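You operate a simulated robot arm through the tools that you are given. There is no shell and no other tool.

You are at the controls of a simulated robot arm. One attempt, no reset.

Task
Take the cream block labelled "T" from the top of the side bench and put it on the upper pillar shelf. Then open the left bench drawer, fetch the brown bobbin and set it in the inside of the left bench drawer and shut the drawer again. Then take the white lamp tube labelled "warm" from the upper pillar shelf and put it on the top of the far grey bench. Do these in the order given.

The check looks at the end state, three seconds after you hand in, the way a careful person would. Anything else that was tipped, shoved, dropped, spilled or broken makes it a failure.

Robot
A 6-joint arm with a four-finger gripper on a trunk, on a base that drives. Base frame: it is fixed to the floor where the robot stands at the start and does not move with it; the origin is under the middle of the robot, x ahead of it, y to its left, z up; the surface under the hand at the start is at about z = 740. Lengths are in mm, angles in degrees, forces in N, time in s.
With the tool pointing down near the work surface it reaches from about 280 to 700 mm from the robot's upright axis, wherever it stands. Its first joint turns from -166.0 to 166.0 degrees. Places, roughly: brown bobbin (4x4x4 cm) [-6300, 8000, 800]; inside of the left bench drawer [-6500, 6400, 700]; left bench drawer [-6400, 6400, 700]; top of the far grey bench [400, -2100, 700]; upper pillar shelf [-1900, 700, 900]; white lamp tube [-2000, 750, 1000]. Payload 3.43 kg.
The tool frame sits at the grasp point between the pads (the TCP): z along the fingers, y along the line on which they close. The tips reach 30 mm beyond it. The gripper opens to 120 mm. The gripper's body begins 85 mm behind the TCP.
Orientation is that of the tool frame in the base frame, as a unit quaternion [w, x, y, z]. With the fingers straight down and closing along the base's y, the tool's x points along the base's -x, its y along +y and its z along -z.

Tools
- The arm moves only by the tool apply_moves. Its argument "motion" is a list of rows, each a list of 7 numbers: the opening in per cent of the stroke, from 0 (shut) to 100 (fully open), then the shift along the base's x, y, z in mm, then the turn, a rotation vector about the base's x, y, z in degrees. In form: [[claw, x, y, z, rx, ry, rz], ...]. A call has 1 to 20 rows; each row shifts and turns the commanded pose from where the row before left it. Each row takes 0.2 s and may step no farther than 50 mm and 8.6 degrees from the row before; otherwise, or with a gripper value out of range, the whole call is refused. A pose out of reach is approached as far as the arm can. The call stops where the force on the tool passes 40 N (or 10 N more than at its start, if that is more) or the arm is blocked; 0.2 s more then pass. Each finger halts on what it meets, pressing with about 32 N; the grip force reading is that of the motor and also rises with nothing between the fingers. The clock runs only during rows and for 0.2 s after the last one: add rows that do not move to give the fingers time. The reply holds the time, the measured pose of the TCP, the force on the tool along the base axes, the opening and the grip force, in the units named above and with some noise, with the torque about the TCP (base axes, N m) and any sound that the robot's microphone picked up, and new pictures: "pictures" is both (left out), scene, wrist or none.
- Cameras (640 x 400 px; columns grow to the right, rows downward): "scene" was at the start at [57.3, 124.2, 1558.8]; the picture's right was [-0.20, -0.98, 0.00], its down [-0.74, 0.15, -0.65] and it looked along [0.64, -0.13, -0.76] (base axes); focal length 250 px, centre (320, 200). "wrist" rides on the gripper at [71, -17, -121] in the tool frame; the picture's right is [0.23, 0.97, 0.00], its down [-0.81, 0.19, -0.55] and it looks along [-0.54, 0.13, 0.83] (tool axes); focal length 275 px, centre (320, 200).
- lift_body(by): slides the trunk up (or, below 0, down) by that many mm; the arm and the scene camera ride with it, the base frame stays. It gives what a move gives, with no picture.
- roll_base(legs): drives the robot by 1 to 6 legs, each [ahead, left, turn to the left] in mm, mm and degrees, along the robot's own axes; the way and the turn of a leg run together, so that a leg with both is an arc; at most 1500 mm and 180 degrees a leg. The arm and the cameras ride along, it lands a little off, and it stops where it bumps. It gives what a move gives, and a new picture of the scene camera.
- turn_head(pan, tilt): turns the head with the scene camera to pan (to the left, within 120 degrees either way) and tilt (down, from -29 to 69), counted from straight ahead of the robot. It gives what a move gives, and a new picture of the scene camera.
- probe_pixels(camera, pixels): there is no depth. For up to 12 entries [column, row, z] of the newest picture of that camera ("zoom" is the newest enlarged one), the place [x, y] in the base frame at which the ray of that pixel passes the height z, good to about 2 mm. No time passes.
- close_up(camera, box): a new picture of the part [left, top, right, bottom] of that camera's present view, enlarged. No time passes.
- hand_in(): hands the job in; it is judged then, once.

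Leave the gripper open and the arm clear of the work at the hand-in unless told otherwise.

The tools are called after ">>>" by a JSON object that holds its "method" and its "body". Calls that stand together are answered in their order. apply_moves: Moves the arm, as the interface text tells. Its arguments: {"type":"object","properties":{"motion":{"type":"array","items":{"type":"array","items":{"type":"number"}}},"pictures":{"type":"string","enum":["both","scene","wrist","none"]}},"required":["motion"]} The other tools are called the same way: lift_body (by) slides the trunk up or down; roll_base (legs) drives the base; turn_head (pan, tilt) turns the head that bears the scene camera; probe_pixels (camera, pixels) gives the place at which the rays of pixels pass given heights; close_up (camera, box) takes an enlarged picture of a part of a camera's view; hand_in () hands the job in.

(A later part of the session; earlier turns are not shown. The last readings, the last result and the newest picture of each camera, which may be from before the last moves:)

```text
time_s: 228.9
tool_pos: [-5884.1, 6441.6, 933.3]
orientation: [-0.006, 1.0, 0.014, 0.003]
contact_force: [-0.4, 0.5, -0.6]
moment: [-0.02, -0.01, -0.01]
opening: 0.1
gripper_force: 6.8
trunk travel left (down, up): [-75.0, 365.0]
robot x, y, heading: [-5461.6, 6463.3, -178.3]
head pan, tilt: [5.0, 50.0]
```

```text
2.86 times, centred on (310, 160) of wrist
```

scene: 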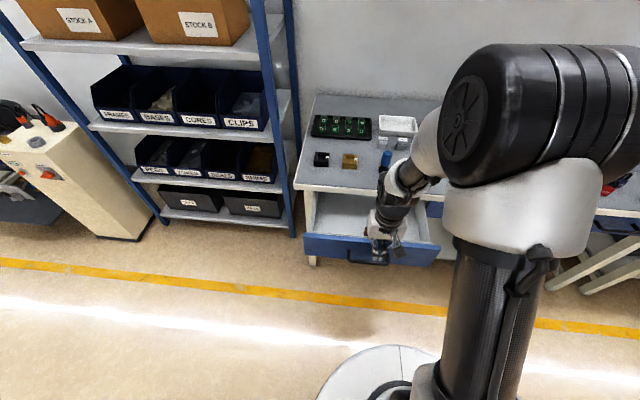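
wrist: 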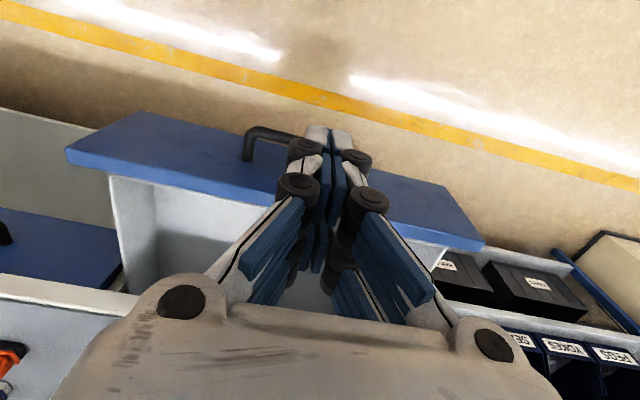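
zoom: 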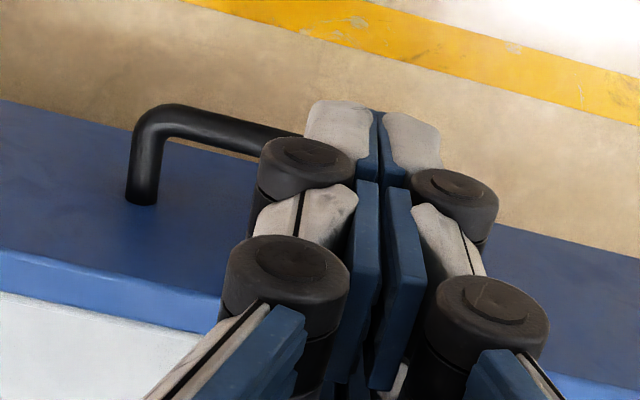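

The bar's front is at x ≈ -5932, 38 mm beyond the closed fingers. I lower the hand in front of the handle to z ≈ 738.

>>> {"method": "apply_moves", "body": {"motion": [[0, 0, 0, -45, 0, 0, 0], [0, 0, 0, -45, 0, 0, 0], [0, 0, 0, -45, 0, 0, 0], [0, 0, 0, -40, 0, 0, 0], [0, 0, 0, -20, 0, 0, 0], [0, 0, 0, 0, 0, 0, 0]], "pictures": "both"}}

>>> {"method": "close_up", "body": {"camera": "scene", "box": [280, 150, 470, 290]}}

```text
time_s: 230.3
tool_pos: [-5883.4, 6442.8, 739.6]
orientation: [-0.006, 1.0, 0.014, 0.003]
contact_force: [0.3, -0.5, -0.3]
moment: [-0.04, 0.02, -0.04]
opening: 0.3
gripper_force: 31.7
trunk travel left (down, up): [-75.0, 365.0]
robot x, y, heading: [-5470.2, 6462.4, -178.5]
head pan, tilt: [5.0, 50.0]
```

scene: 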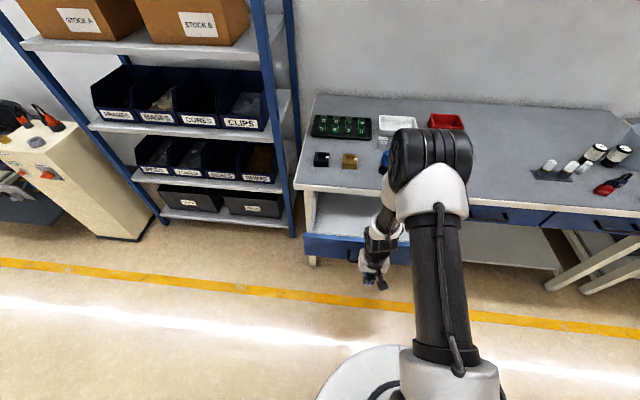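
wrist: 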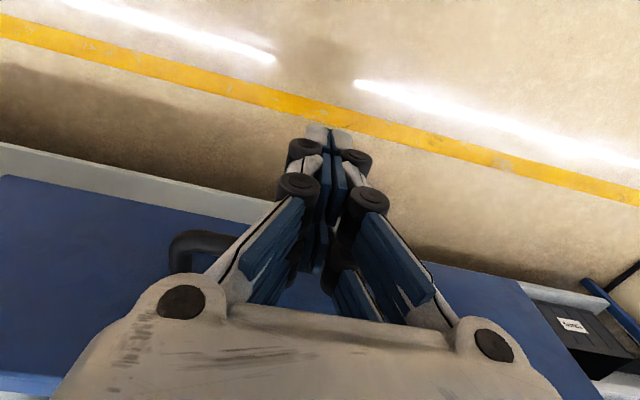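

```text
2.86 times, centred on (375, 220) of scene
```

zoom: 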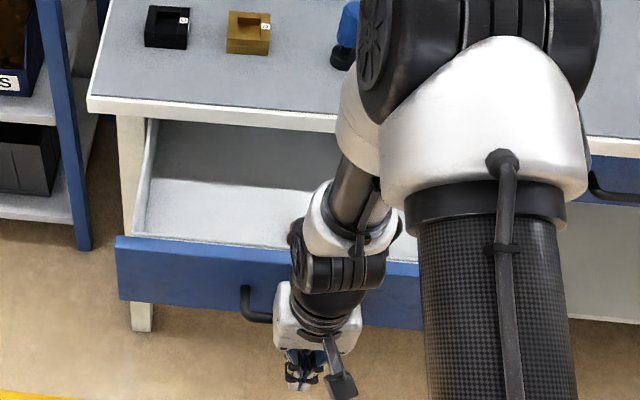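

The fingers are in front of the bar. I push the handle slowly toward the bench (-x), first 150 mm in gentle 15 mm rows.

>>> {"method": "apply_moves", "body": {"motion": [[0, -15, 0, 4, 0, 0, 0], [0, -12, 0, 0, 0, 0, 0], [0, -8, 0, 0, 0, 0, 0], [0, -8, 0, 0, 0, 0, 0], [0, -12, 0, 0, 0, 0, 0], [0, -15, 0, 0, 0, 0, 0], [0, -15, 0, 0, 0, 0, 0], [0, -15, 0, 0, 0, 0, 0], [0, -15, 0, 0, 0, 0, 0], [0, -15, 0, 0, 0, 0, 0], [0, -10, 0, 0, 0, 0, 0], [0, -5, 0, 0, 0, 0, 0]], "pictures": "both"}}

>>> {"method": "close_up", "body": {"camera": "scene", "box": [280, 150, 470, 290]}}

```text
time_s: 232.9
tool_pos: [-6027.7, 6441.3, 743.1]
orientation: [-0.005, 1.0, 0.014, 0.002]
contact_force: [0.5, 0.1, 0.5]
moment: [0.01, -0.02, -0.03]
opening: 0.0
gripper_force: 32.0
trunk travel left (down, up): [-75.0, 365.0]
robot x, y, heading: [-5465.0, 6466.3, -178.7]
head pan, tilt: [5.0, 50.0]
```

scene: 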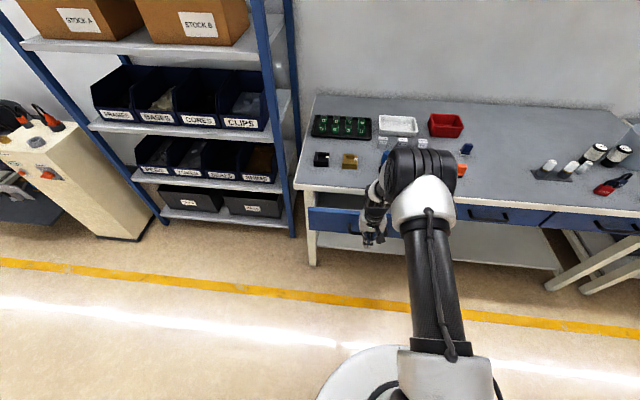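
wrist: 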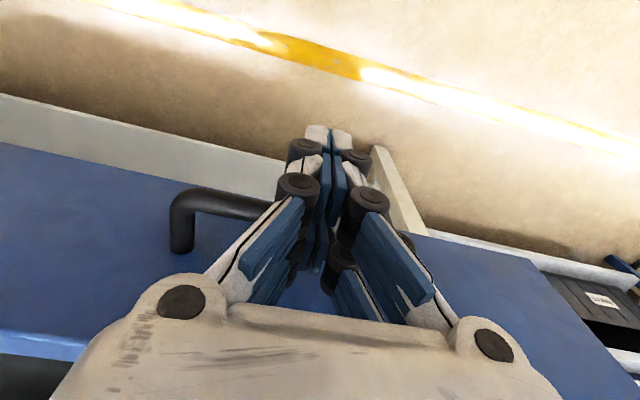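

```text
2.86 times, centred on (375, 220) of scene
```

zoom: 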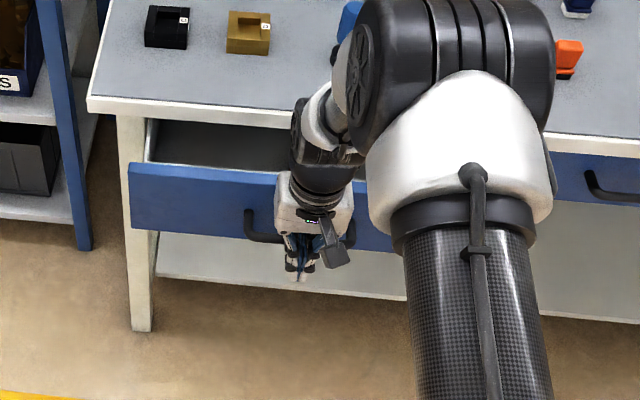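

The drawer is following smoothly. I push another 115 mm.

>>> {"method": "apply_moves", "body": {"motion": [[0, -10, 0, 0, 0, 0, 0], [0, -15, 0, 0, 0, 0, 0], [0, -15, 0, 0, 0, 0, 0], [0, -15, 0, 0, 0, 0, 0], [0, -15, 0, 0, 0, 0, 0], [0, -15, 0, 0, 0, 0, 0], [0, -12, 0, 0, 0, 0, 0], [0, -10, 0, 0, 0, 0, 0], [0, -8, 0, 0, 0, 0, 0]], "pictures": "both"}}

>>> {"method": "close_up", "body": {"camera": "scene", "box": [280, 130, 470, 270]}}

```text
time_s: 234.9
tool_pos: [-6142.7, 6439.2, 744.7]
orientation: [-0.007, 1.0, 0.014, 0.002]
contact_force: [0.7, 0.5, 0.2]
moment: [0.02, 0.0, 0.02]
opening: 0.0
gripper_force: 32.2
trunk travel left (down, up): [-75.0, 365.0]
robot x, y, heading: [-5466.5, 6465.7, -178.8]
head pan, tilt: [5.0, 50.0]
```

scene: 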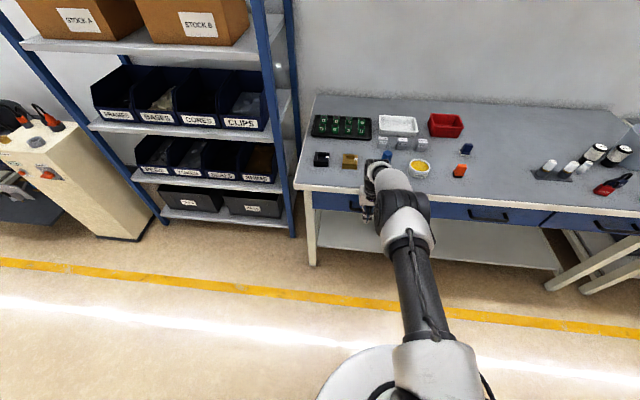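
wrist: 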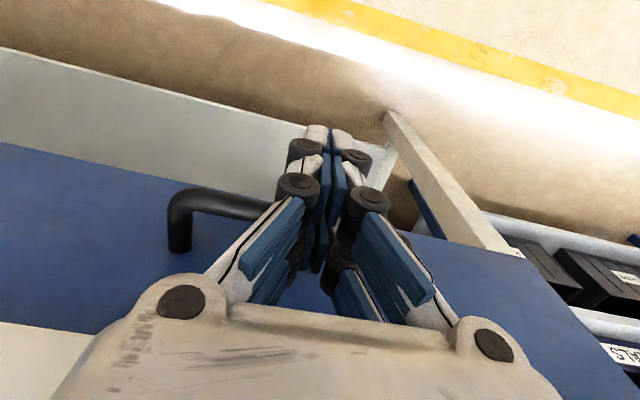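

```text
2.86 times, centred on (375, 200) of scene
```

zoom: 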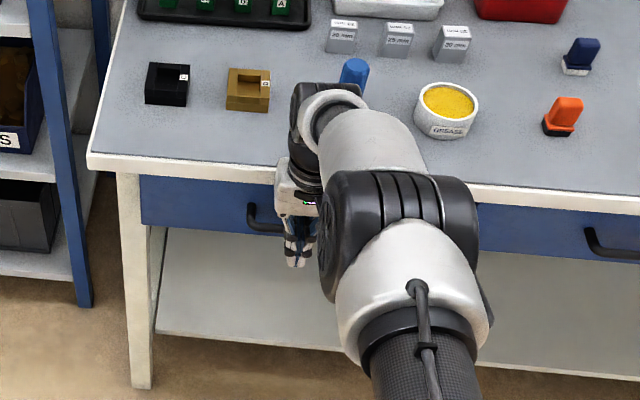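

The drawer has about 24 mm to go. Before finishing I check where the blue-handled item on the bench stands relative to the wrist.

>>> {"method": "probe_pixels", "body": {"camera": "zoom", "pixels": [[355, 68, 880], [355, 68, 860], [355, 68, 840], [447, 125, 800], [88, 155, 800], [248, 105, 800]]}}

```text
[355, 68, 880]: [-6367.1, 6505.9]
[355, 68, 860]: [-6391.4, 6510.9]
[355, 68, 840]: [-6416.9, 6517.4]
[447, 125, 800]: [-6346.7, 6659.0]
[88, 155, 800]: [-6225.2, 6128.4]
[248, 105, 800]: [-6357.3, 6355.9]
```

The blue item stands at x ≈ -6367, well beyond the wrist. I finish the push in small steps, watching the force.

>>> {"method": "apply_moves", "body": {"motion": [[0, -6, 0, 0, 0, 0, 0], [0, -6, 0, 0, 0, 0, 0], [0, -5, 0, 0, 0, 0, 0], [0, 0, 0, 0, 0, 0, 0]], "pictures": "wrist"}}

>>> {"method": "apply_moves", "body": {"motion": [[0, -3, 0, 0, 0, 0, 0], [0, -3, 0, 0, 0, 0, 0], [0, 0, 0, 0, 0, 0, 0]], "pictures": "wrist"}}

```text
time_s: 235.9
tool_pos: [-6151.7, 6440.4, 743.7]
orientation: [-0.006, 1.0, 0.015, 0.004]
contact_force: [18.9, 0.9, 7.4]
moment: [-0.05, -0.11, -0.08]
opening: 6.0
gripper_force: 33.1
out of reach, approached as far as the arm can: row 3
trunk travel left (down, up): [-75.0, 365.0]
robot x, y, heading: [-5465.4, 6468.0, -178.5]
head pan, tilt: [5.0, 50.0]
```

wrist: 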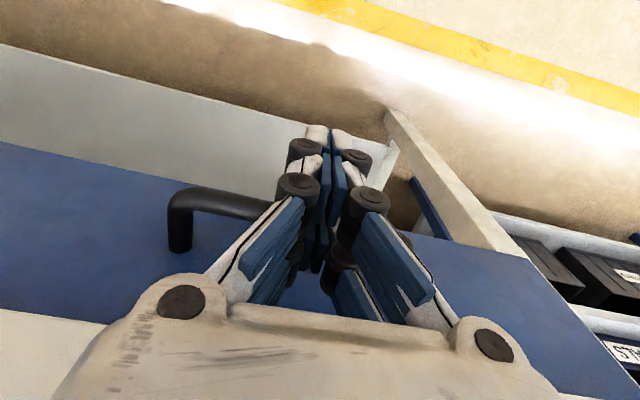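

```text
time_s: 236.7
tool_pos: [-6152.8, 6439.9, 744.0]
orientation: [-0.007, 1.0, 0.013, 0.008]
contact_force: [36.5, -0.3, 1.7]
moment: [-0.28, 0.65, 0.1]
opening: 6.1
gripper_force: 33.1
out of reach, approached as far as the arm can: row 2
trunk travel left (down, up): [-75.0, 365.0]
robot x, y, heading: [-5465.3, 6469.4, -178.5]
head pan, tilt: [5.0, 50.0]
```

wrist: 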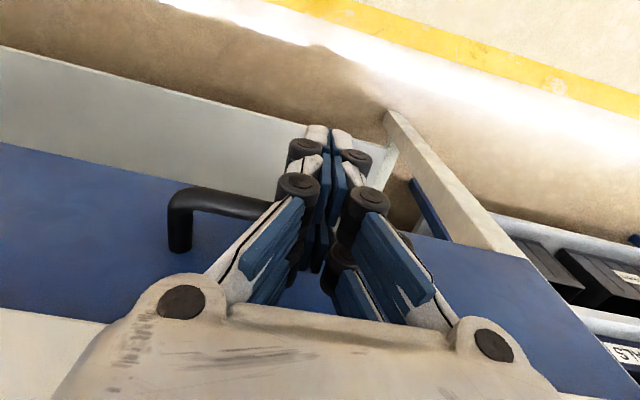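

Resistance rose to 36 N, so either the drawer is shut or nearly so. I back off 80 mm, and inspect the drawer front against its neighbour.

>>> {"method": "apply_moves", "body": {"motion": [[0, 5, 0, 0, 0, 0, 0], [0, 25, 0, 0, 0, 0, 0], [0, 40, 0, 0, 0, 0, 0], [0, 40, 0, 0, 0, 0, 0], [0, 40, 0, 0, 0, 0, 0], [0, 0, 0, 0, 0, 0, 0]], "pictures": "both"}}

>>> {"method": "close_up", "body": {"camera": "scene", "box": [290, 160, 520, 250]}}

```text
time_s: 238.1
tool_pos: [-6009.1, 6440.0, 747.2]
orientation: [-0.005, 1.0, 0.014, 0.003]
contact_force: [0.3, -0.1, 0.1]
moment: [0.01, -0.02, 0.01]
opening: 0.0
gripper_force: 33.5
trunk travel left (down, up): [-75.0, 365.0]
robot x, y, heading: [-5468.4, 6464.4, -178.6]
head pan, tilt: [5.0, 50.0]
```

scene: 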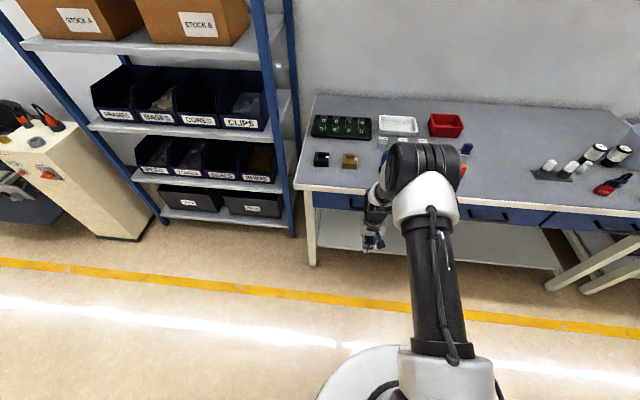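
wrist: 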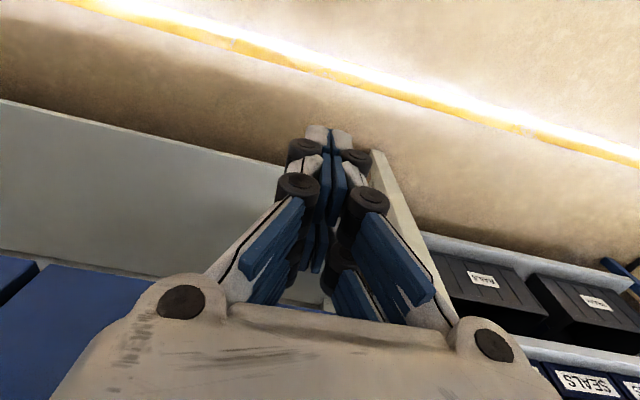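

```text
2.78 times, centred on (405, 205) of scene
```

zoom: 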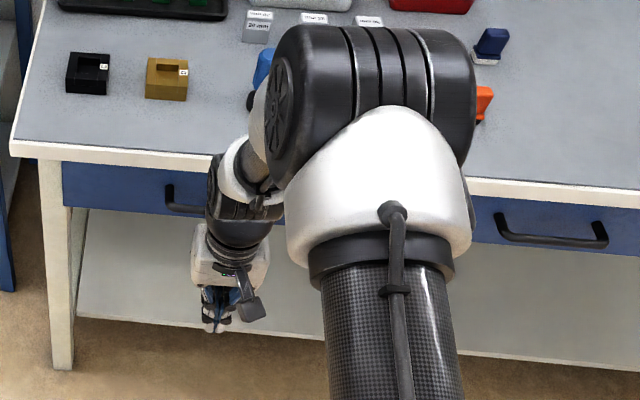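

The arm hides the drawer. I raise the hand and back the base off 350 mm to inspect the drawer front.

>>> {"method": "apply_moves", "body": {"motion": [[0, 0, 0, 45, 0, 0, 0], [0, 0, 0, 45, 0, 0, 0], [0, 0, 0, 45, 0, 0, 0], [0, 0, 0, 45, 0, 0, 0], [20, 40, 0, 20, 0, 0, 0], [30, 40, 0, 0, 0, 0, 0], [40, 30, 0, 0, 0, 0, 0], [40, 0, 0, 0, 0, 0, 0]], "pictures": "none"}}

>>> {"method": "roll_base", "body": {"legs": [[-350, -150, 0]]}}

>>> {"method": "close_up", "body": {"camera": "scene", "box": [200, 120, 480, 260]}}

```text
time_s: 239.9
tool_pos: [-5897.7, 6440.7, 945.0]
orientation: [-0.006, 1.0, 0.014, 0.003]
contact_force: [1.4, 1.0, 0.0]
moment: [-0.01, 0.01, 0.0]
opening: 48.2
gripper_force: 0.1
trunk travel left (down, up): [-75.0, 365.0]
robot x, y, heading: [-5468.7, 6464.2, -178.6]
head pan, tilt: [5.0, 50.0]
```

```text
time_s: 242.3
tool_pos: [-5553.4, 6598.8, 945.0]
orientation: [-0.007, 1.0, 0.01, 0.004]
contact_force: [0.4, -0.1, 0.3]
moment: [0.01, 0.01, 0.02]
opening: 48.0
gripper_force: 0.1
trunk travel left (down, up): [-75.0, 365.0]
robot x, y, heading: [-5124.2, 6622.4, -179.1]
head pan, tilt: [5.0, 50.0]
```

scene: 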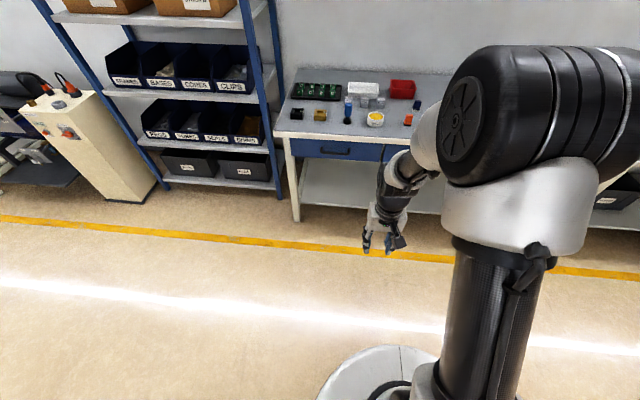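

```text
2.29 times, centred on (340, 190) of scene
```

zoom: 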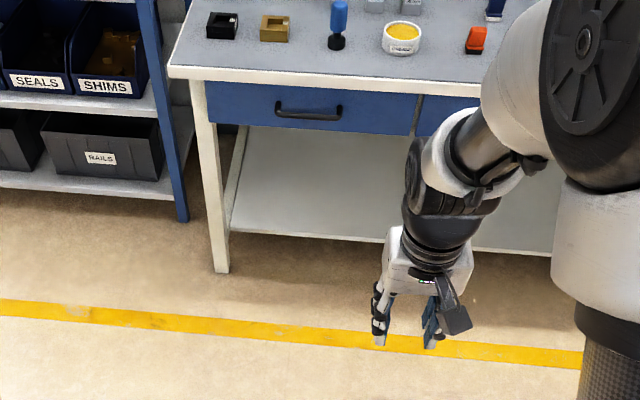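

>>> {"method": "close_up", "body": {"camera": "scene", "box": [270, 120, 400, 200]}}

```text
4.92 times, centred on (335, 160) of scene
```

zoom: 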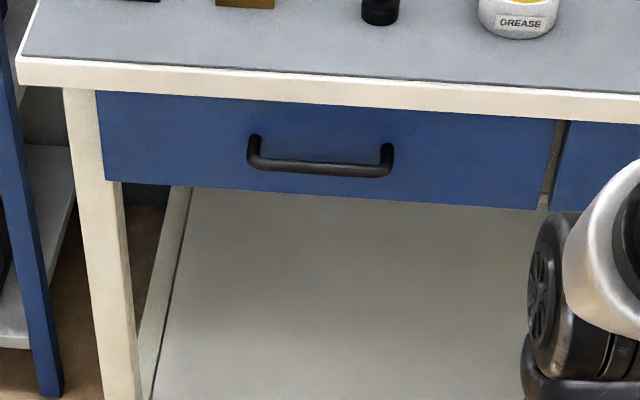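

The front looks in line with its neighbour. I enlarge the joint between the left and middle drawers to check for any remaining gap.

>>> {"method": "close_up", "body": {"camera": "scene", "box": [360, 135, 400, 165]}}

>>> {"method": "close_up", "body": {"camera": "scene", "box": [270, 130, 320, 165]}}

>>> {"method": "probe_pixels", "body": {"camera": "scene", "pixels": [[335, 160.5, 735], [335, 162, 735], [290, 157, 664], [379, 162, 664], [386, 162.5, 664]]}}

```text
13.33 times, centred on (380, 150) of scene
```

zoom: 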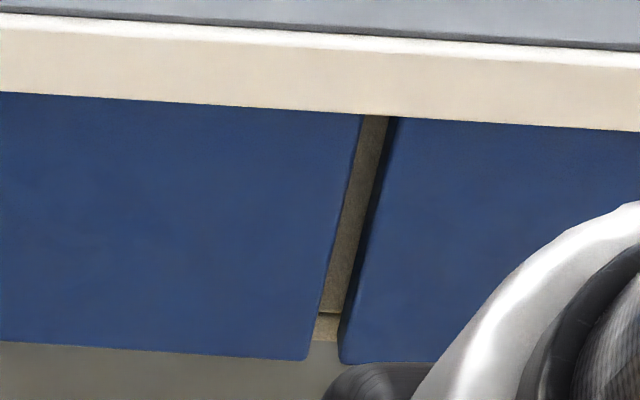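

```text
11.43 times, centred on (295, 148) of scene
```

zoom: 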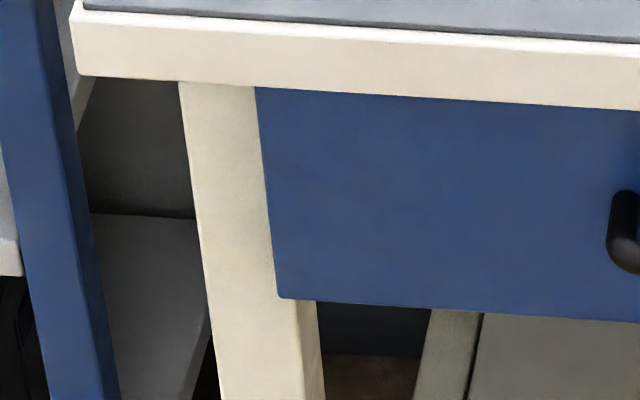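

```text
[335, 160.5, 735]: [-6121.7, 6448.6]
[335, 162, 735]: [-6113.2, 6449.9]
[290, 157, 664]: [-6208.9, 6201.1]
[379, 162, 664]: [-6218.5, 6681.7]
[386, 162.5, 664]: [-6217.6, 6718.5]
```

The bottom edges of the left and middle drawers are exactly in line, so the drawer is shut. Now I raise the hand to a safe carry height and head back: right to y ≈ 8020, then backwards along the free lane to x ≈ -1450.

>>> {"method": "apply_moves", "body": {"motion": [[40, 0, 0, 45, 0, 0, 0], [40, 0, 0, 45, 0, 0, 0], [40, 0, 0, 45, 0, 0, 0], [40, 0, 0, 0, 0, 0, 0]], "pictures": "none"}}

>>> {"method": "roll_base", "body": {"legs": [[0, 0, -0.9], [0, -700, 0], [0, -720, 0], [-1250, 0, 0], [-1250, 0, 0]]}}

```text
time_s: 243.3
tool_pos: [-5554.4, 6599.4, 1078.9]
orientation: [-0.006, 1.0, 0.011, 0.004]
contact_force: [0.0, 0.1, -0.8]
moment: [0.0, 0.02, -0.01]
opening: 48.3
gripper_force: 0.1
trunk travel left (down, up): [-75.0, 365.0]
robot x, y, heading: [-5123.5, 6624.0, -179.0]
head pan, tilt: [5.0, 50.0]
```

```text
time_s: 262.8
tool_pos: [-3043.2, 8040.1, 1078.5]
orientation: [-0.006, 1.0, 0.016, 0.003]
contact_force: [0.5, 0.1, 0.3]
moment: [0.0, -0.01, -0.01]
opening: 48.1
gripper_force: 0.0
trunk travel left (down, up): [-75.0, 365.0]
robot x, y, heading: [-2610.5, 8069.0, -178.2]
head pan, tilt: [5.0, 50.0]
```

scene: 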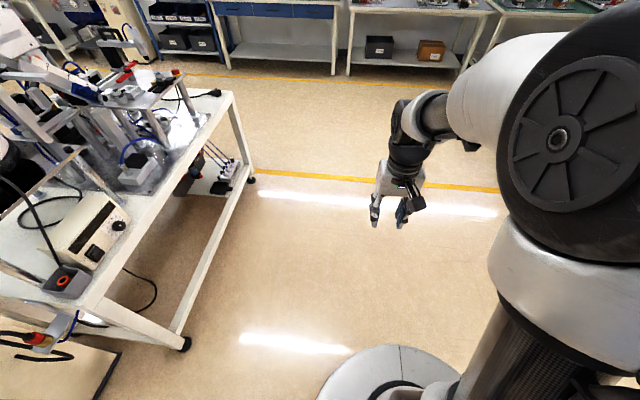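

The lane is clear. I continue back to x ≈ -1450, square up, and strafe left down the aisle.

>>> {"method": "roll_base", "body": {"legs": [[0, 0, -1.8], [-1150, 0, 0], [0, 1400, 0], [0, 1400, 0], [0, 1400, 0]]}}

>>> {"method": "turn_head", "body": {"pan": 60, "tilt": 25}}

```text
time_s: 289.1
tool_pos: [-1881.0, 3815.0, 1077.8]
orientation: [-0.005, 1.0, -0.002, 0.004]
contact_force: [-0.2, -0.1, 0.1]
moment: [0.02, -0.02, -0.01]
opening: 47.9
gripper_force: 0.0
trunk travel left (down, up): [-75.0, 365.0]
robot x, y, heading: [-1450.3, 3828.2, 179.7]
head pan, tilt: [5.0, 50.0]
```

scene: 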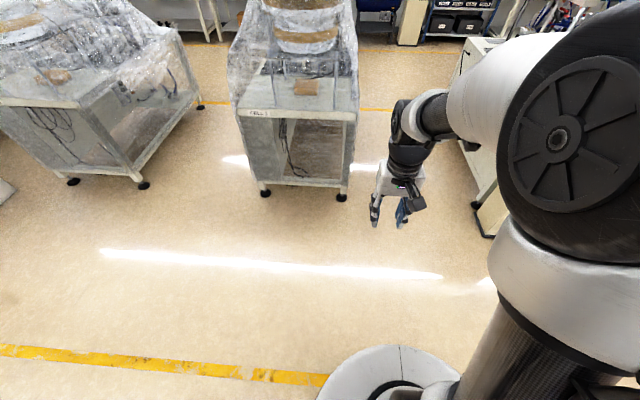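

```text
time_s: 290.3
tool_pos: [-1882.3, 3814.4, 1078.4]
orientation: [-0.006, 1.0, -0.002, 0.003]
contact_force: [0.1, 0.4, -0.7]
moment: [-0.01, -0.03, -0.06]
opening: 47.9
gripper_force: 0.0
trunk travel left (down, up): [-75.0, 365.0]
robot x, y, heading: [-1451.1, 3826.2, 179.3]
head pan, tilt: [60.0, 25.0]
```

scene: 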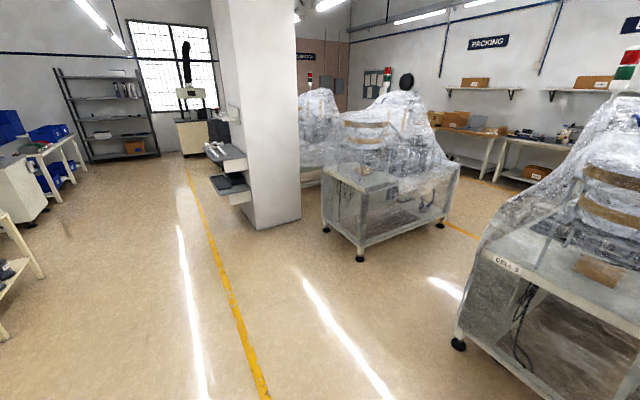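

The way to the pillar is open. I go on down the aisle, easing to x ≈ -1150 to keep off the shelves, and stop before the upper shelf at y ≈ 760.

>>> {"method": "roll_base", "body": {"legs": [[0, 0, 0.5], [0, 1300, 0], [-300, 1000, 0], [0, 760, 0]]}}

>>> {"method": "turn_head", "body": {"pan": 5, "tilt": 45}}

```text
time_s: 305.9
tool_pos: [-1602.5, 747.8, 1078.7]
orientation: [-0.006, 1.0, -0.004, 0.004]
contact_force: [0.3, -0.7, 0.3]
moment: [0.02, -0.05, -0.02]
opening: 47.8
gripper_force: 0.1
trunk travel left (down, up): [-75.0, 365.0]
robot x, y, heading: [-1167.1, 756.1, 179.2]
head pan, tilt: [60.0, 25.0]
```

scene: 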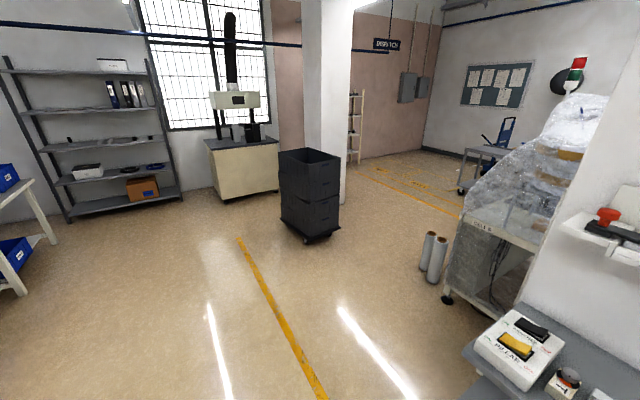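

```text
time_s: 307.1
tool_pos: [-1602.0, 748.8, 1078.9]
orientation: [-0.006, 1.0, -0.004, 0.004]
contact_force: [0.0, -0.2, -0.3]
moment: [0.0, 0.0, -0.03]
opening: 48.1
gripper_force: 0.0
trunk travel left (down, up): [-75.0, 365.0]
robot x, y, heading: [-1170.9, 760.0, 179.3]
head pan, tilt: [5.0, 45.0]
```

scene: 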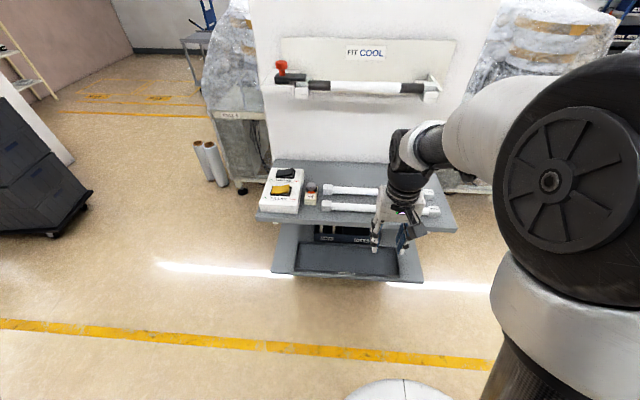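

T still stands where I put it. I turn the hand -90° about z here (fingers will close across the tube, along x) and then drive 60 mm closer.

>>> {"method": "apply_moves", "body": {"motion": [[50, 0, 0, 0, 0, 0, -8.2], [50, 0, 0, 0, 0, 0, -8.2], [50, 0, 0, 0, 0, 0, -8.2], [50, 0, 0, 0, 0, 0, -8.2], [50, 0, 0, 0, 0, 0, -8.2], [50, 0, 0, 0, 0, 0, -8.2], [50, 0, 0, 0, 0, 0, -8.2], [50, 0, 0, 0, 0, 0, -8.2], [50, 0, 0, 0, 0, 0, -8.2], [50, 0, 0, 0, 0, 0, -8.2], [50, 0, 0, 0, 0, 0, -7.6], [50, 0, 0, 0, 0, 0, 0]], "pictures": "none"}}

>>> {"method": "roll_base", "body": {"legs": [[60, 0, 0.7]]}}

>>> {"method": "close_up", "body": {"camera": "scene", "box": [250, 140, 470, 280]}}

```text
time_s: 309.7
tool_pos: [-1601.2, 750.2, 1078.1]
orientation: [0.002, -0.706, 0.708, -0.007]
contact_force: [-1.3, 0.7, -0.1]
moment: [-0.01, -0.02, 0.02]
opening: 60.0
gripper_force: 0.0
trunk travel left (down, up): [-75.0, 365.0]
robot x, y, heading: [-1166.8, 759.7, 179.2]
head pan, tilt: [5.0, 45.0]
```

```text
time_s: 310.7
tool_pos: [-1662.0, 744.7, 1077.8]
orientation: [-0.003, 0.711, -0.703, 0.007]
contact_force: [-0.7, -0.2, -0.1]
moment: [0.02, -0.04, 0.01]
opening: 59.8
gripper_force: 0.1
trunk travel left (down, up): [-75.0, 365.0]
robot x, y, heading: [-1227.2, 763.5, -179.9]
head pan, tilt: [5.0, 45.0]
```

scene: 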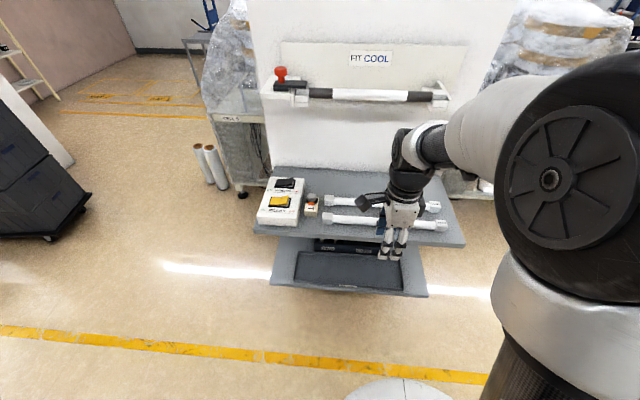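

```text
2.86 times, centred on (360, 210) of scene
```

zoom: 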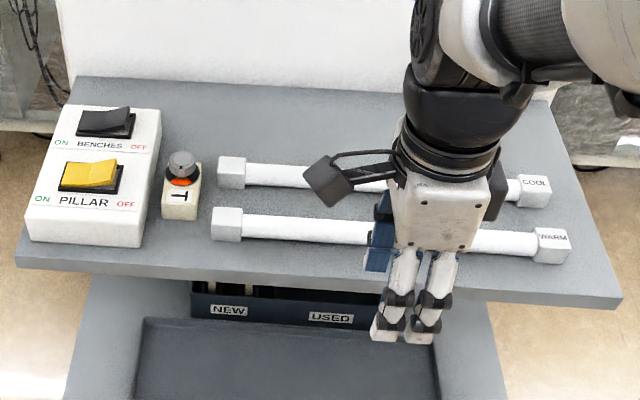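

WARM is the front tube, from zoom (211,225) to (570,246). I probe its ends and axis and those of COOL at z ≈ 932.

>>> {"method": "probe_pixels", "body": {"camera": "zoom", "pixels": [[211, 226, 932], [570, 247, 932], [300, 230, 932], [500, 240, 932], [218, 173, 932], [551, 193, 932], [300, 177, 932], [280, 218, 940], [280, 240, 925], [243, 225, 932], [536, 245, 932], [196, 205, 935]]}}

```text
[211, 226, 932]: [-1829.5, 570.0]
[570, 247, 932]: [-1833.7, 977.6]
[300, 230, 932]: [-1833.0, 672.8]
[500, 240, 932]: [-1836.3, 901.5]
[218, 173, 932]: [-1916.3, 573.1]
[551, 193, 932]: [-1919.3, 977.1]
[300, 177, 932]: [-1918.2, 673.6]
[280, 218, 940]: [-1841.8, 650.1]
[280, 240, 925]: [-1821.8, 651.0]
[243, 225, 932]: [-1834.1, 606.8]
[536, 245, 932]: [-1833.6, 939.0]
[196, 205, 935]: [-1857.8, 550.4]
```

WARM's axis is at x ≈ -1834, y 570–977 (middle 774); COOL is at x ≈ -1917, 83 mm behind, so there's room for the fingers. I move above WARM's middle and down to z ≈ 1000.

>>> {"method": "apply_moves", "body": {"motion": [[50, -43, 7, 0, 0, 0, 0], [50, -43, 7, 0, 0, 0, 0], [50, -43, 7, 0, 0, 0, 0], [50, -43, 8, 0, 0, 0, 0], [50, 0, 0, -40, 0, 0, 0], [50, 0, 0, -35, 0, 0, 0], [50, 0, 0, 0, 0, 0, 0]], "pictures": "both"}}

>>> {"method": "close_up", "body": {"camera": "wrist", "box": [140, 40, 480, 260]}}

>>> {"method": "close_up", "body": {"camera": "scene", "box": [310, 140, 470, 260]}}

```text
time_s: 312.3
tool_pos: [-1832.3, 774.4, 1003.6]
orientation: [-0.002, 0.711, -0.703, 0.006]
contact_force: [-0.3, 0.0, 1.2]
moment: [-0.01, -0.02, 0.04]
opening: 59.9
gripper_force: 0.0
trunk travel left (down, up): [-75.0, 365.0]
robot x, y, heading: [-1226.8, 759.8, -179.8]
head pan, tilt: [5.0, 45.0]
```

scene: 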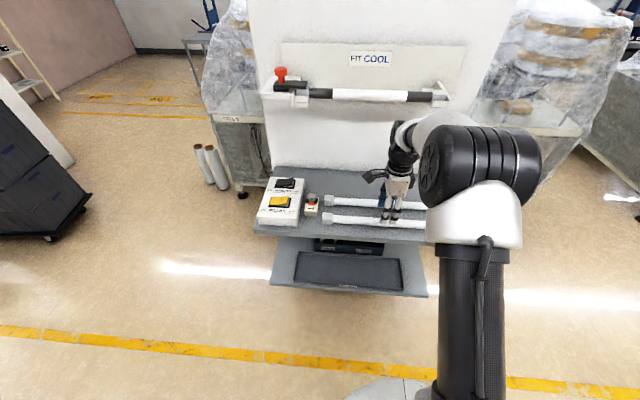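
wrist: 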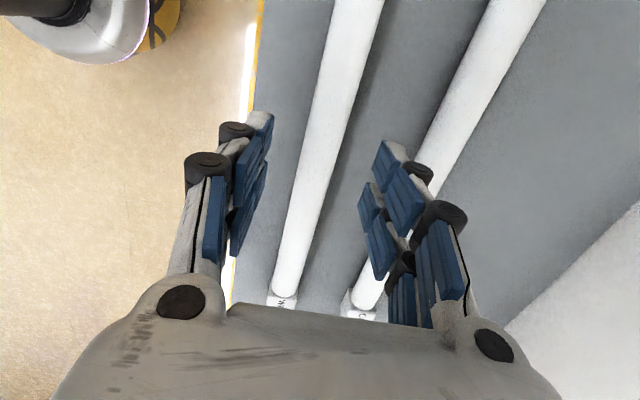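

```text
1.82 times, centred on (310, 150) of wrist
```

zoom: 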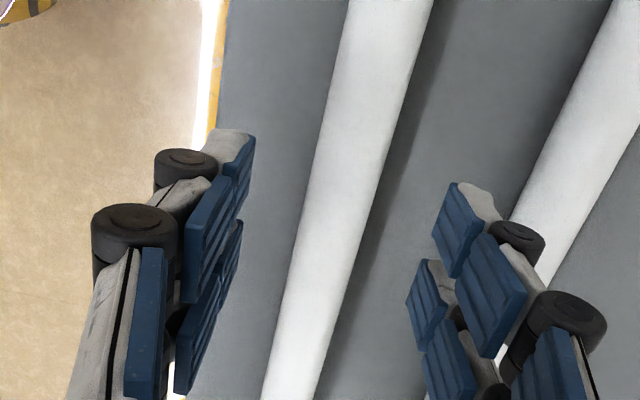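

```text
3.33 times, centred on (390, 200) of scene
```

zoom: 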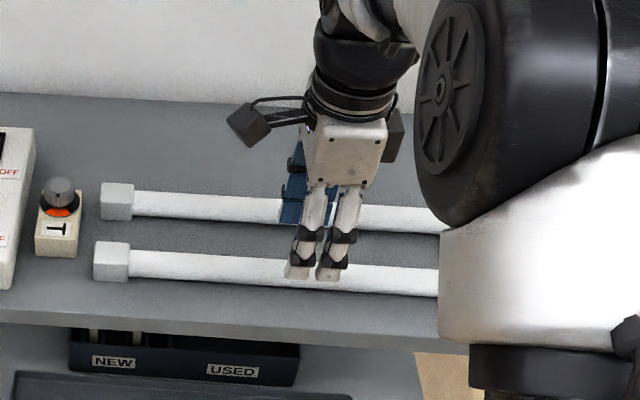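

The front (WARM) tube is centred between the fingers, COOL is outside. I lower 46 mm to TCP z ≈ 957 (tips ≈ 927).

>>> {"method": "apply_moves", "body": {"motion": [[50, 0, 0, -20, 0, 0, 0], [50, 0, 0, -16, 0, 0, 0], [50, 0, 0, -10, 0, 0, 0], [50, 0, 0, 0, 0, 0, 0]], "pictures": "wrist"}}

>>> {"method": "close_up", "body": {"camera": "wrist", "box": [140, 40, 480, 260]}}

```text
time_s: 313.3
tool_pos: [-1832.9, 773.1, 956.6]
orientation: [-0.002, 0.711, -0.704, 0.007]
contact_force: [-0.6, 0.8, 0.7]
moment: [0.01, 0.0, -0.02]
opening: 59.9
gripper_force: 0.2
trunk travel left (down, up): [-75.0, 365.0]
robot x, y, heading: [-1228.8, 760.6, -180.1]
head pan, tilt: [5.0, 45.0]
```

wrist: 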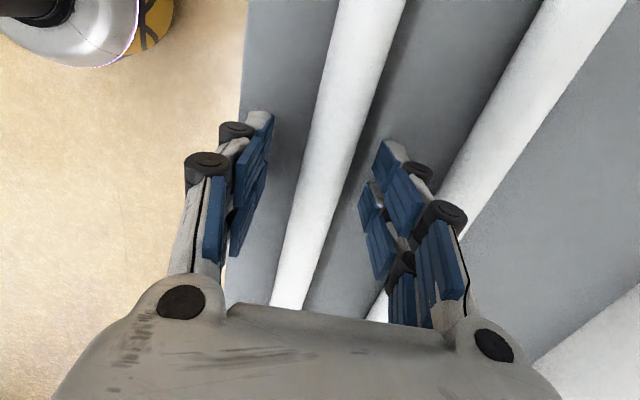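

```text
1.82 times, centred on (310, 150) of wrist
```

zoom: 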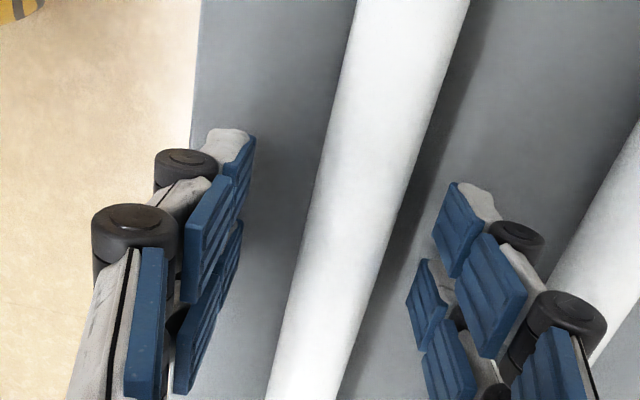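

I lower 3 mm more and close on the tube.

>>> {"method": "apply_moves", "body": {"motion": [[50, 0, 0, -3, 0, 0, 0], [40, 0, 0, 0, 0, 0, 0], [30, 0, 0, 0, 0, 0, 0], [20, 0, 0, 0, 0, 0, 0], [10, 0, 0, 0, 0, 0, 0], [10, 0, 0, 0, 0, 0, 0], [10, 0, 0, 0, 0, 0, 0]], "pictures": "wrist"}}

```text
time_s: 314.9
tool_pos: [-1831.7, 773.5, 954.5]
orientation: [-0.002, 0.71, -0.704, 0.007]
contact_force: [-0.8, -0.2, 0.6]
moment: [-0.02, 0.0, -0.06]
opening: 25.9
gripper_force: 32.1
trunk travel left (down, up): [-75.0, 365.0]
robot x, y, heading: [-1227.3, 758.1, -179.9]
head pan, tilt: [5.0, 45.0]
```

wrist: 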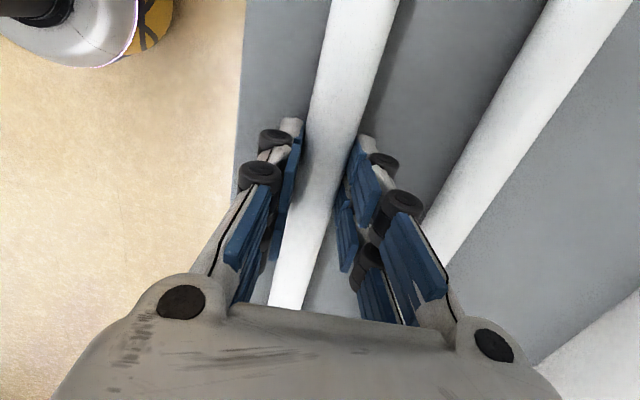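

Held at 25.9 mm, 32 N. I lift straight up.

>>> {"method": "apply_moves", "body": {"motion": [[10, 0, 0, 10, 0, 0, 0], [10, 0, 0, 20, 0, 0, 0], [10, 0, 0, 30, 0, 0, 0], [10, 0, 0, 40, 0, 0, 0], [10, 0, 0, 20, 0, 0, 0], [10, 0, 0, 0, 0, 0, 0]], "pictures": "both"}}

>>> {"method": "close_up", "body": {"camera": "scene", "box": [250, 130, 490, 280]}}

```text
time_s: 316.3
tool_pos: [-1833.5, 772.7, 1073.2]
orientation: [-0.002, 0.711, -0.704, 0.007]
contact_force: [-0.6, -0.1, -0.8]
moment: [0.03, 0.01, -0.03]
opening: 26.2
gripper_force: 32.0
trunk travel left (down, up): [-75.0, 365.0]
robot x, y, heading: [-1227.7, 760.5, -179.8]
head pan, tilt: [5.0, 45.0]
```

scene: 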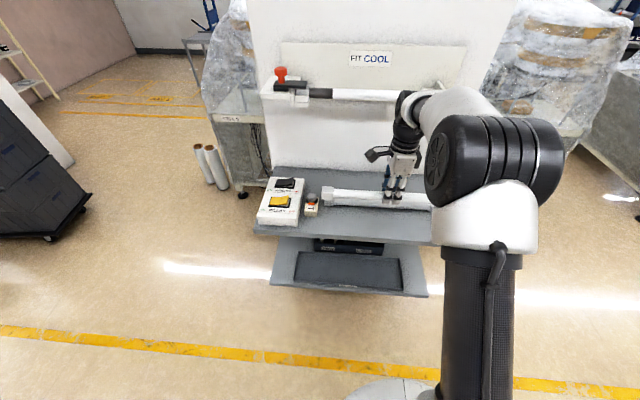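
wrist: 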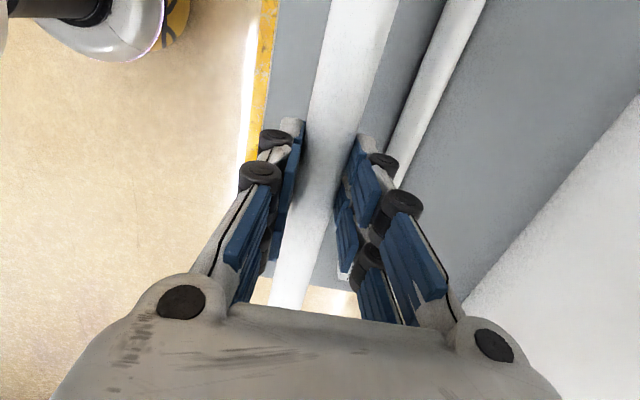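

```text
2.67 times, centred on (370, 205) of scene
```

zoom: 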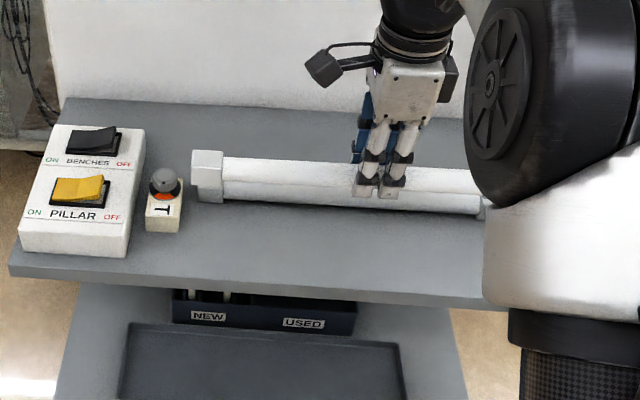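

WARM is in the gripper, T and COOL undisturbed. I raise a bit more, retract toward the robot, then back off 330 mm from the pillar.

>>> {"method": "apply_moves", "body": {"motion": [[10, 0, 0, 30, 0, 0, 0], [10, 30, 0, 10, 0, 0, 0], [10, 40, 0, 0, 0, 0, 0], [10, 40, 0, 0, 0, 0, 0], [10, 40, 0, 0, 0, 0, 0], [10, 40, 0, 0, 0, 0, 0], [10, 0, 0, 0, 0, 0, 0]], "pictures": "none"}}

>>> {"method": "roll_base", "body": {"legs": [[-330, 0, 0]]}}

>>> {"method": "turn_head", "body": {"pan": 80, "tilt": 25}}

```text
time_s: 317.9
tool_pos: [-1643.3, 771.7, 1112.1]
orientation: [-0.002, 0.71, -0.704, 0.007]
contact_force: [0.3, -0.1, -0.3]
moment: [-0.04, 0.01, 0.03]
opening: 25.9
gripper_force: 32.4
trunk travel left (down, up): [-75.0, 365.0]
robot x, y, heading: [-1228.1, 759.2, -180.2]
head pan, tilt: [5.0, 45.0]
```

```text
time_s: 320.1
tool_pos: [-1312.9, 773.0, 1113.5]
orientation: [-0.002, 0.71, -0.704, 0.007]
contact_force: [-0.2, 0.7, -0.9]
moment: [0.05, -0.01, 0.0]
opening: 26.0
gripper_force: 31.9
trunk travel left (down, up): [-75.0, 365.0]
robot x, y, heading: [-901.5, 760.8, 179.8]
head pan, tilt: [5.0, 45.0]
```

scene: 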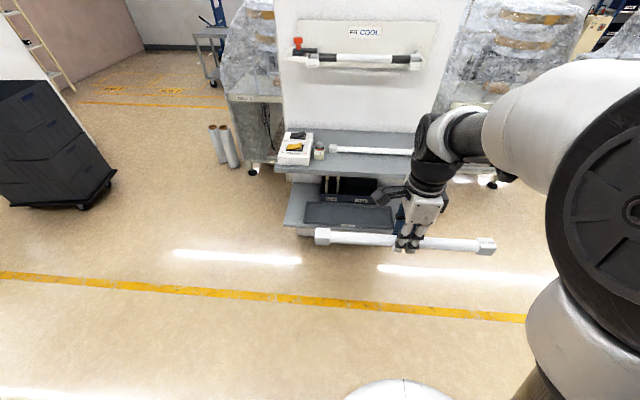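

```text
time_s: 321.5
tool_pos: [-1313.2, 773.3, 1112.6]
orientation: [-0.001, 0.709, -0.705, 0.007]
contact_force: [-0.5, 0.0, -1.2]
moment: [0.01, 0.0, 0.01]
opening: 25.8
gripper_force: 32.1
trunk travel left (down, up): [-75.0, 365.0]
robot x, y, heading: [-897.9, 761.3, 180.0]
head pan, tilt: [80.0, 25.0]
```

scene: 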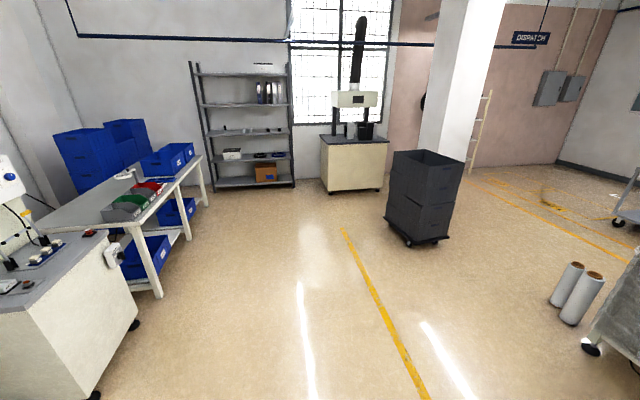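

The far grey bench with bins and blue crates is at left. I enlarge it and probe its edges.

>>> {"method": "close_up", "body": {"camera": "scene", "box": [0, 100, 260, 310]}}

>>> {"method": "probe_pixels", "body": {"camera": "scene", "pixels": [[128, 222, 740], [202, 156, 740], [38, 222, 740], [158, 296, 0], [208, 205, 0], [135, 325, 0], [97, 395, 0], [125, 175, 740], [160, 180, 740]]}}

```text
1.90 times, centred on (130, 205) of scene
```

zoom: 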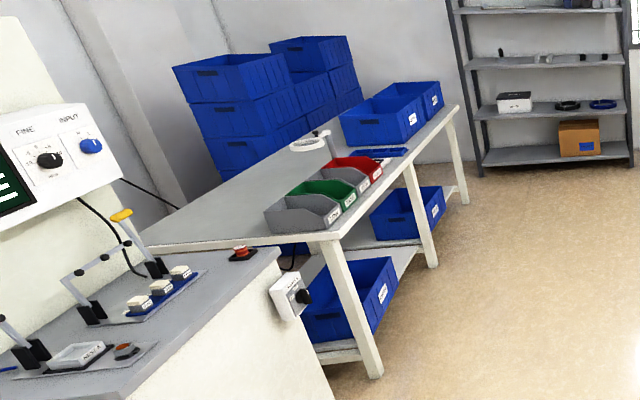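

```text
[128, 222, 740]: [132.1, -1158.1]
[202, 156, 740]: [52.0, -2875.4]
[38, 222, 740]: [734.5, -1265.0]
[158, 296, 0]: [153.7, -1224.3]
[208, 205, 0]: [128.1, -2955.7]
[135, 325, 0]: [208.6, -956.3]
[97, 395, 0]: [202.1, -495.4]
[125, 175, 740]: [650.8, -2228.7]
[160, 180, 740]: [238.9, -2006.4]
```

The bench top is near z 740, front edge x ≈ 130, y from about -1200 to -2950; bins line its front, crates stand at the far end, and there is free grey top behind the bins. I strafe left to y ≈ -1040 in open floor, then turn 180° to face it.

>>> {"method": "roll_base", "body": {"legs": [[0, 900, 0], [0, 900, 0], [0, 0, 90], [0, 0, 90]]}}

>>> {"method": "turn_head", "body": {"pan": -20, "tilt": 30}}

```text
time_s: 338.2
tool_pos: [-514.9, -1059.0, 1113.0]
orientation: [-0.008, 0.712, 0.702, -0.002]
contact_force: [0.8, 0.8, -1.0]
moment: [-0.01, 0.0, -0.01]
opening: 25.7
gripper_force: 31.9
trunk travel left (down, up): [-75.0, 365.0]
robot x, y, heading: [-927.8, -1038.7, -1.5]
head pan, tilt: [80.0, 25.0]
```

scene: 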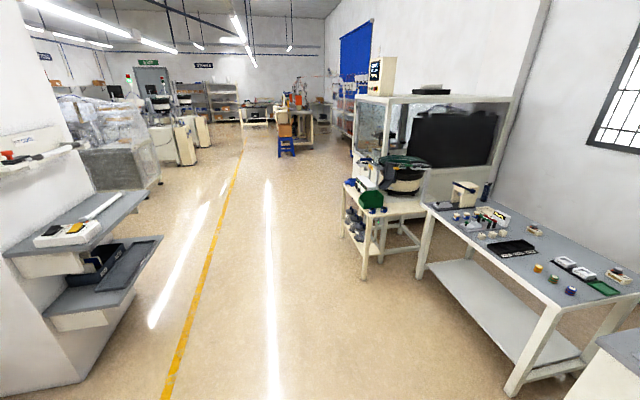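

```text
time_s: 340.0
tool_pos: [-516.7, -1059.3, 1112.8]
orientation: [-0.007, 0.712, 0.702, -0.002]
contact_force: [0.7, 0.0, -1.7]
moment: [0.0, 0.02, 0.01]
opening: 26.1
gripper_force: 32.2
trunk travel left (down, up): [-75.0, 365.0]
robot x, y, heading: [-926.8, -1034.8, -1.5]
head pan, tilt: [-20.0, 30.0]
```

scene: 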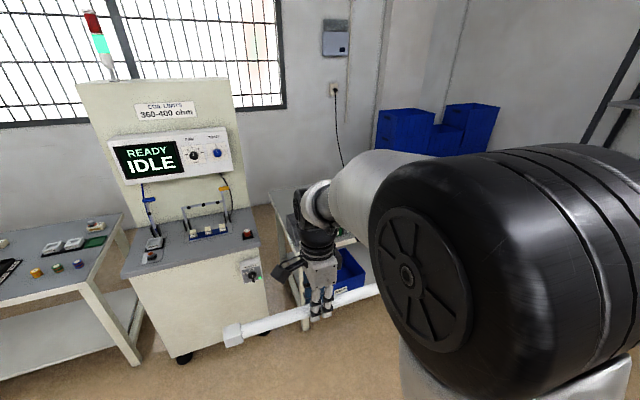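

Facing the bench side now; the tube is still held. I strafe right about 900 mm so that the bench lies ahead/left of the arm, then look.

>>> {"method": "roll_base", "body": {"legs": [[0, 0, 1.5], [0, -900, 0]]}}

>>> {"method": "turn_head", "body": {"pan": 12, "tilt": 35}}

>>> {"method": "close_up", "body": {"camera": "scene", "box": [180, 90, 440, 260]}}

```text
time_s: 345.0
tool_pos: [-517.6, -1938.6, 1112.7]
orientation: [-0.007, 0.705, 0.709, -0.002]
contact_force: [0.1, 0.2, -0.8]
moment: [-0.02, -0.01, 0.0]
opening: 25.6
gripper_force: 32.2
trunk travel left (down, up): [-75.0, 365.0]
robot x, y, heading: [-930.0, -1923.0, -0.1]
head pan, tilt: [-20.0, 30.0]
```

scene: 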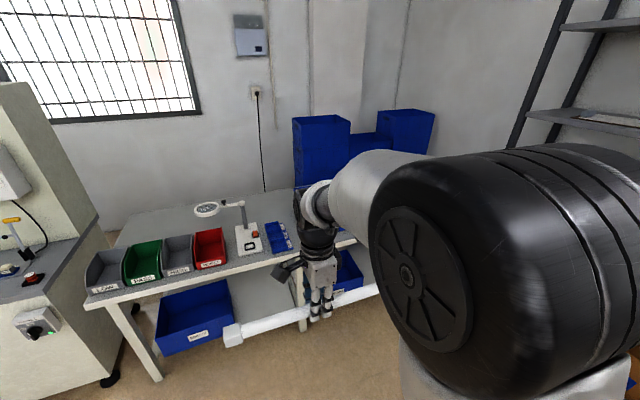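

```text
time_s: 346.0
tool_pos: [-517.4, -1938.8, 1113.1]
orientation: [-0.007, 0.706, 0.708, -0.002]
contact_force: [-0.5, 0.0, -1.2]
moment: [-0.02, 0.04, -0.02]
opening: 25.7
gripper_force: 32.7
trunk travel left (down, up): [-75.0, 365.0]
robot x, y, heading: [-935.1, -1921.8, -0.3]
head pan, tilt: [12.0, 35.0]
```

scene: 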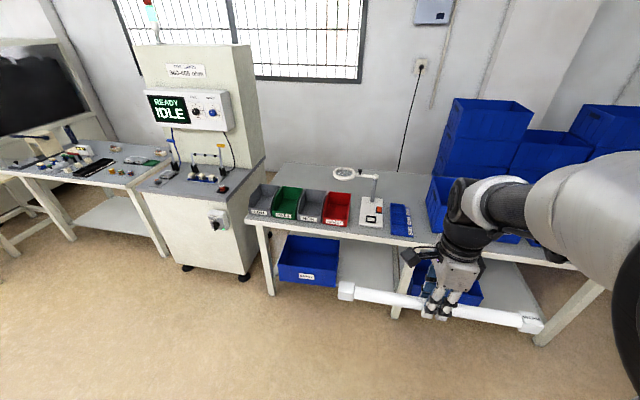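

```text
2.35 times, centred on (310, 175) of scene
```

zoom: 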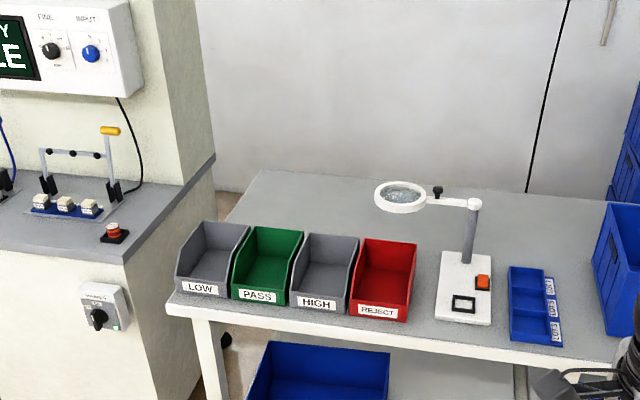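

Free top lies behind the four bins, left of the magnifier stand. I probe the bench outline, bins, magnifier and tray positions.

>>> {"method": "probe_pixels", "body": {"camera": "zoom", "pixels": [[170, 300, 740], [262, 172, 740], [600, 360, 740], [182, 275, 740], [205, 222, 830], [415, 245, 830], [440, 253, 745], [490, 322, 745], [400, 197, 950], [400, 197, 900], [470, 262, 745], [510, 268, 745]]}}

>>> {"method": "probe_pixels", "body": {"camera": "scene", "pixels": [[272, 294, 0], [394, 315, 0], [433, 185, 745], [436, 235, 745], [188, 268, 0], [246, 276, 0]]}}

```text
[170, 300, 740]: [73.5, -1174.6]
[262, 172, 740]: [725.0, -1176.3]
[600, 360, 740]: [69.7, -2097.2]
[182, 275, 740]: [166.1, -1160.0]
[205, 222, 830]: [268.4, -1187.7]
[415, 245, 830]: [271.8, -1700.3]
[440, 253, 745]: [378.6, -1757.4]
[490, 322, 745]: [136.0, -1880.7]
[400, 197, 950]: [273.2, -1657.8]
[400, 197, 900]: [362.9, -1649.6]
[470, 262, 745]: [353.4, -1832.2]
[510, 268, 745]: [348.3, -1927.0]
```

```text
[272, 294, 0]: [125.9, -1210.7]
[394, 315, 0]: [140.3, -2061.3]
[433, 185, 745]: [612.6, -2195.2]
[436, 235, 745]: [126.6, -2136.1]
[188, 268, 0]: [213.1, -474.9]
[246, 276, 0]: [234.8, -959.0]
```

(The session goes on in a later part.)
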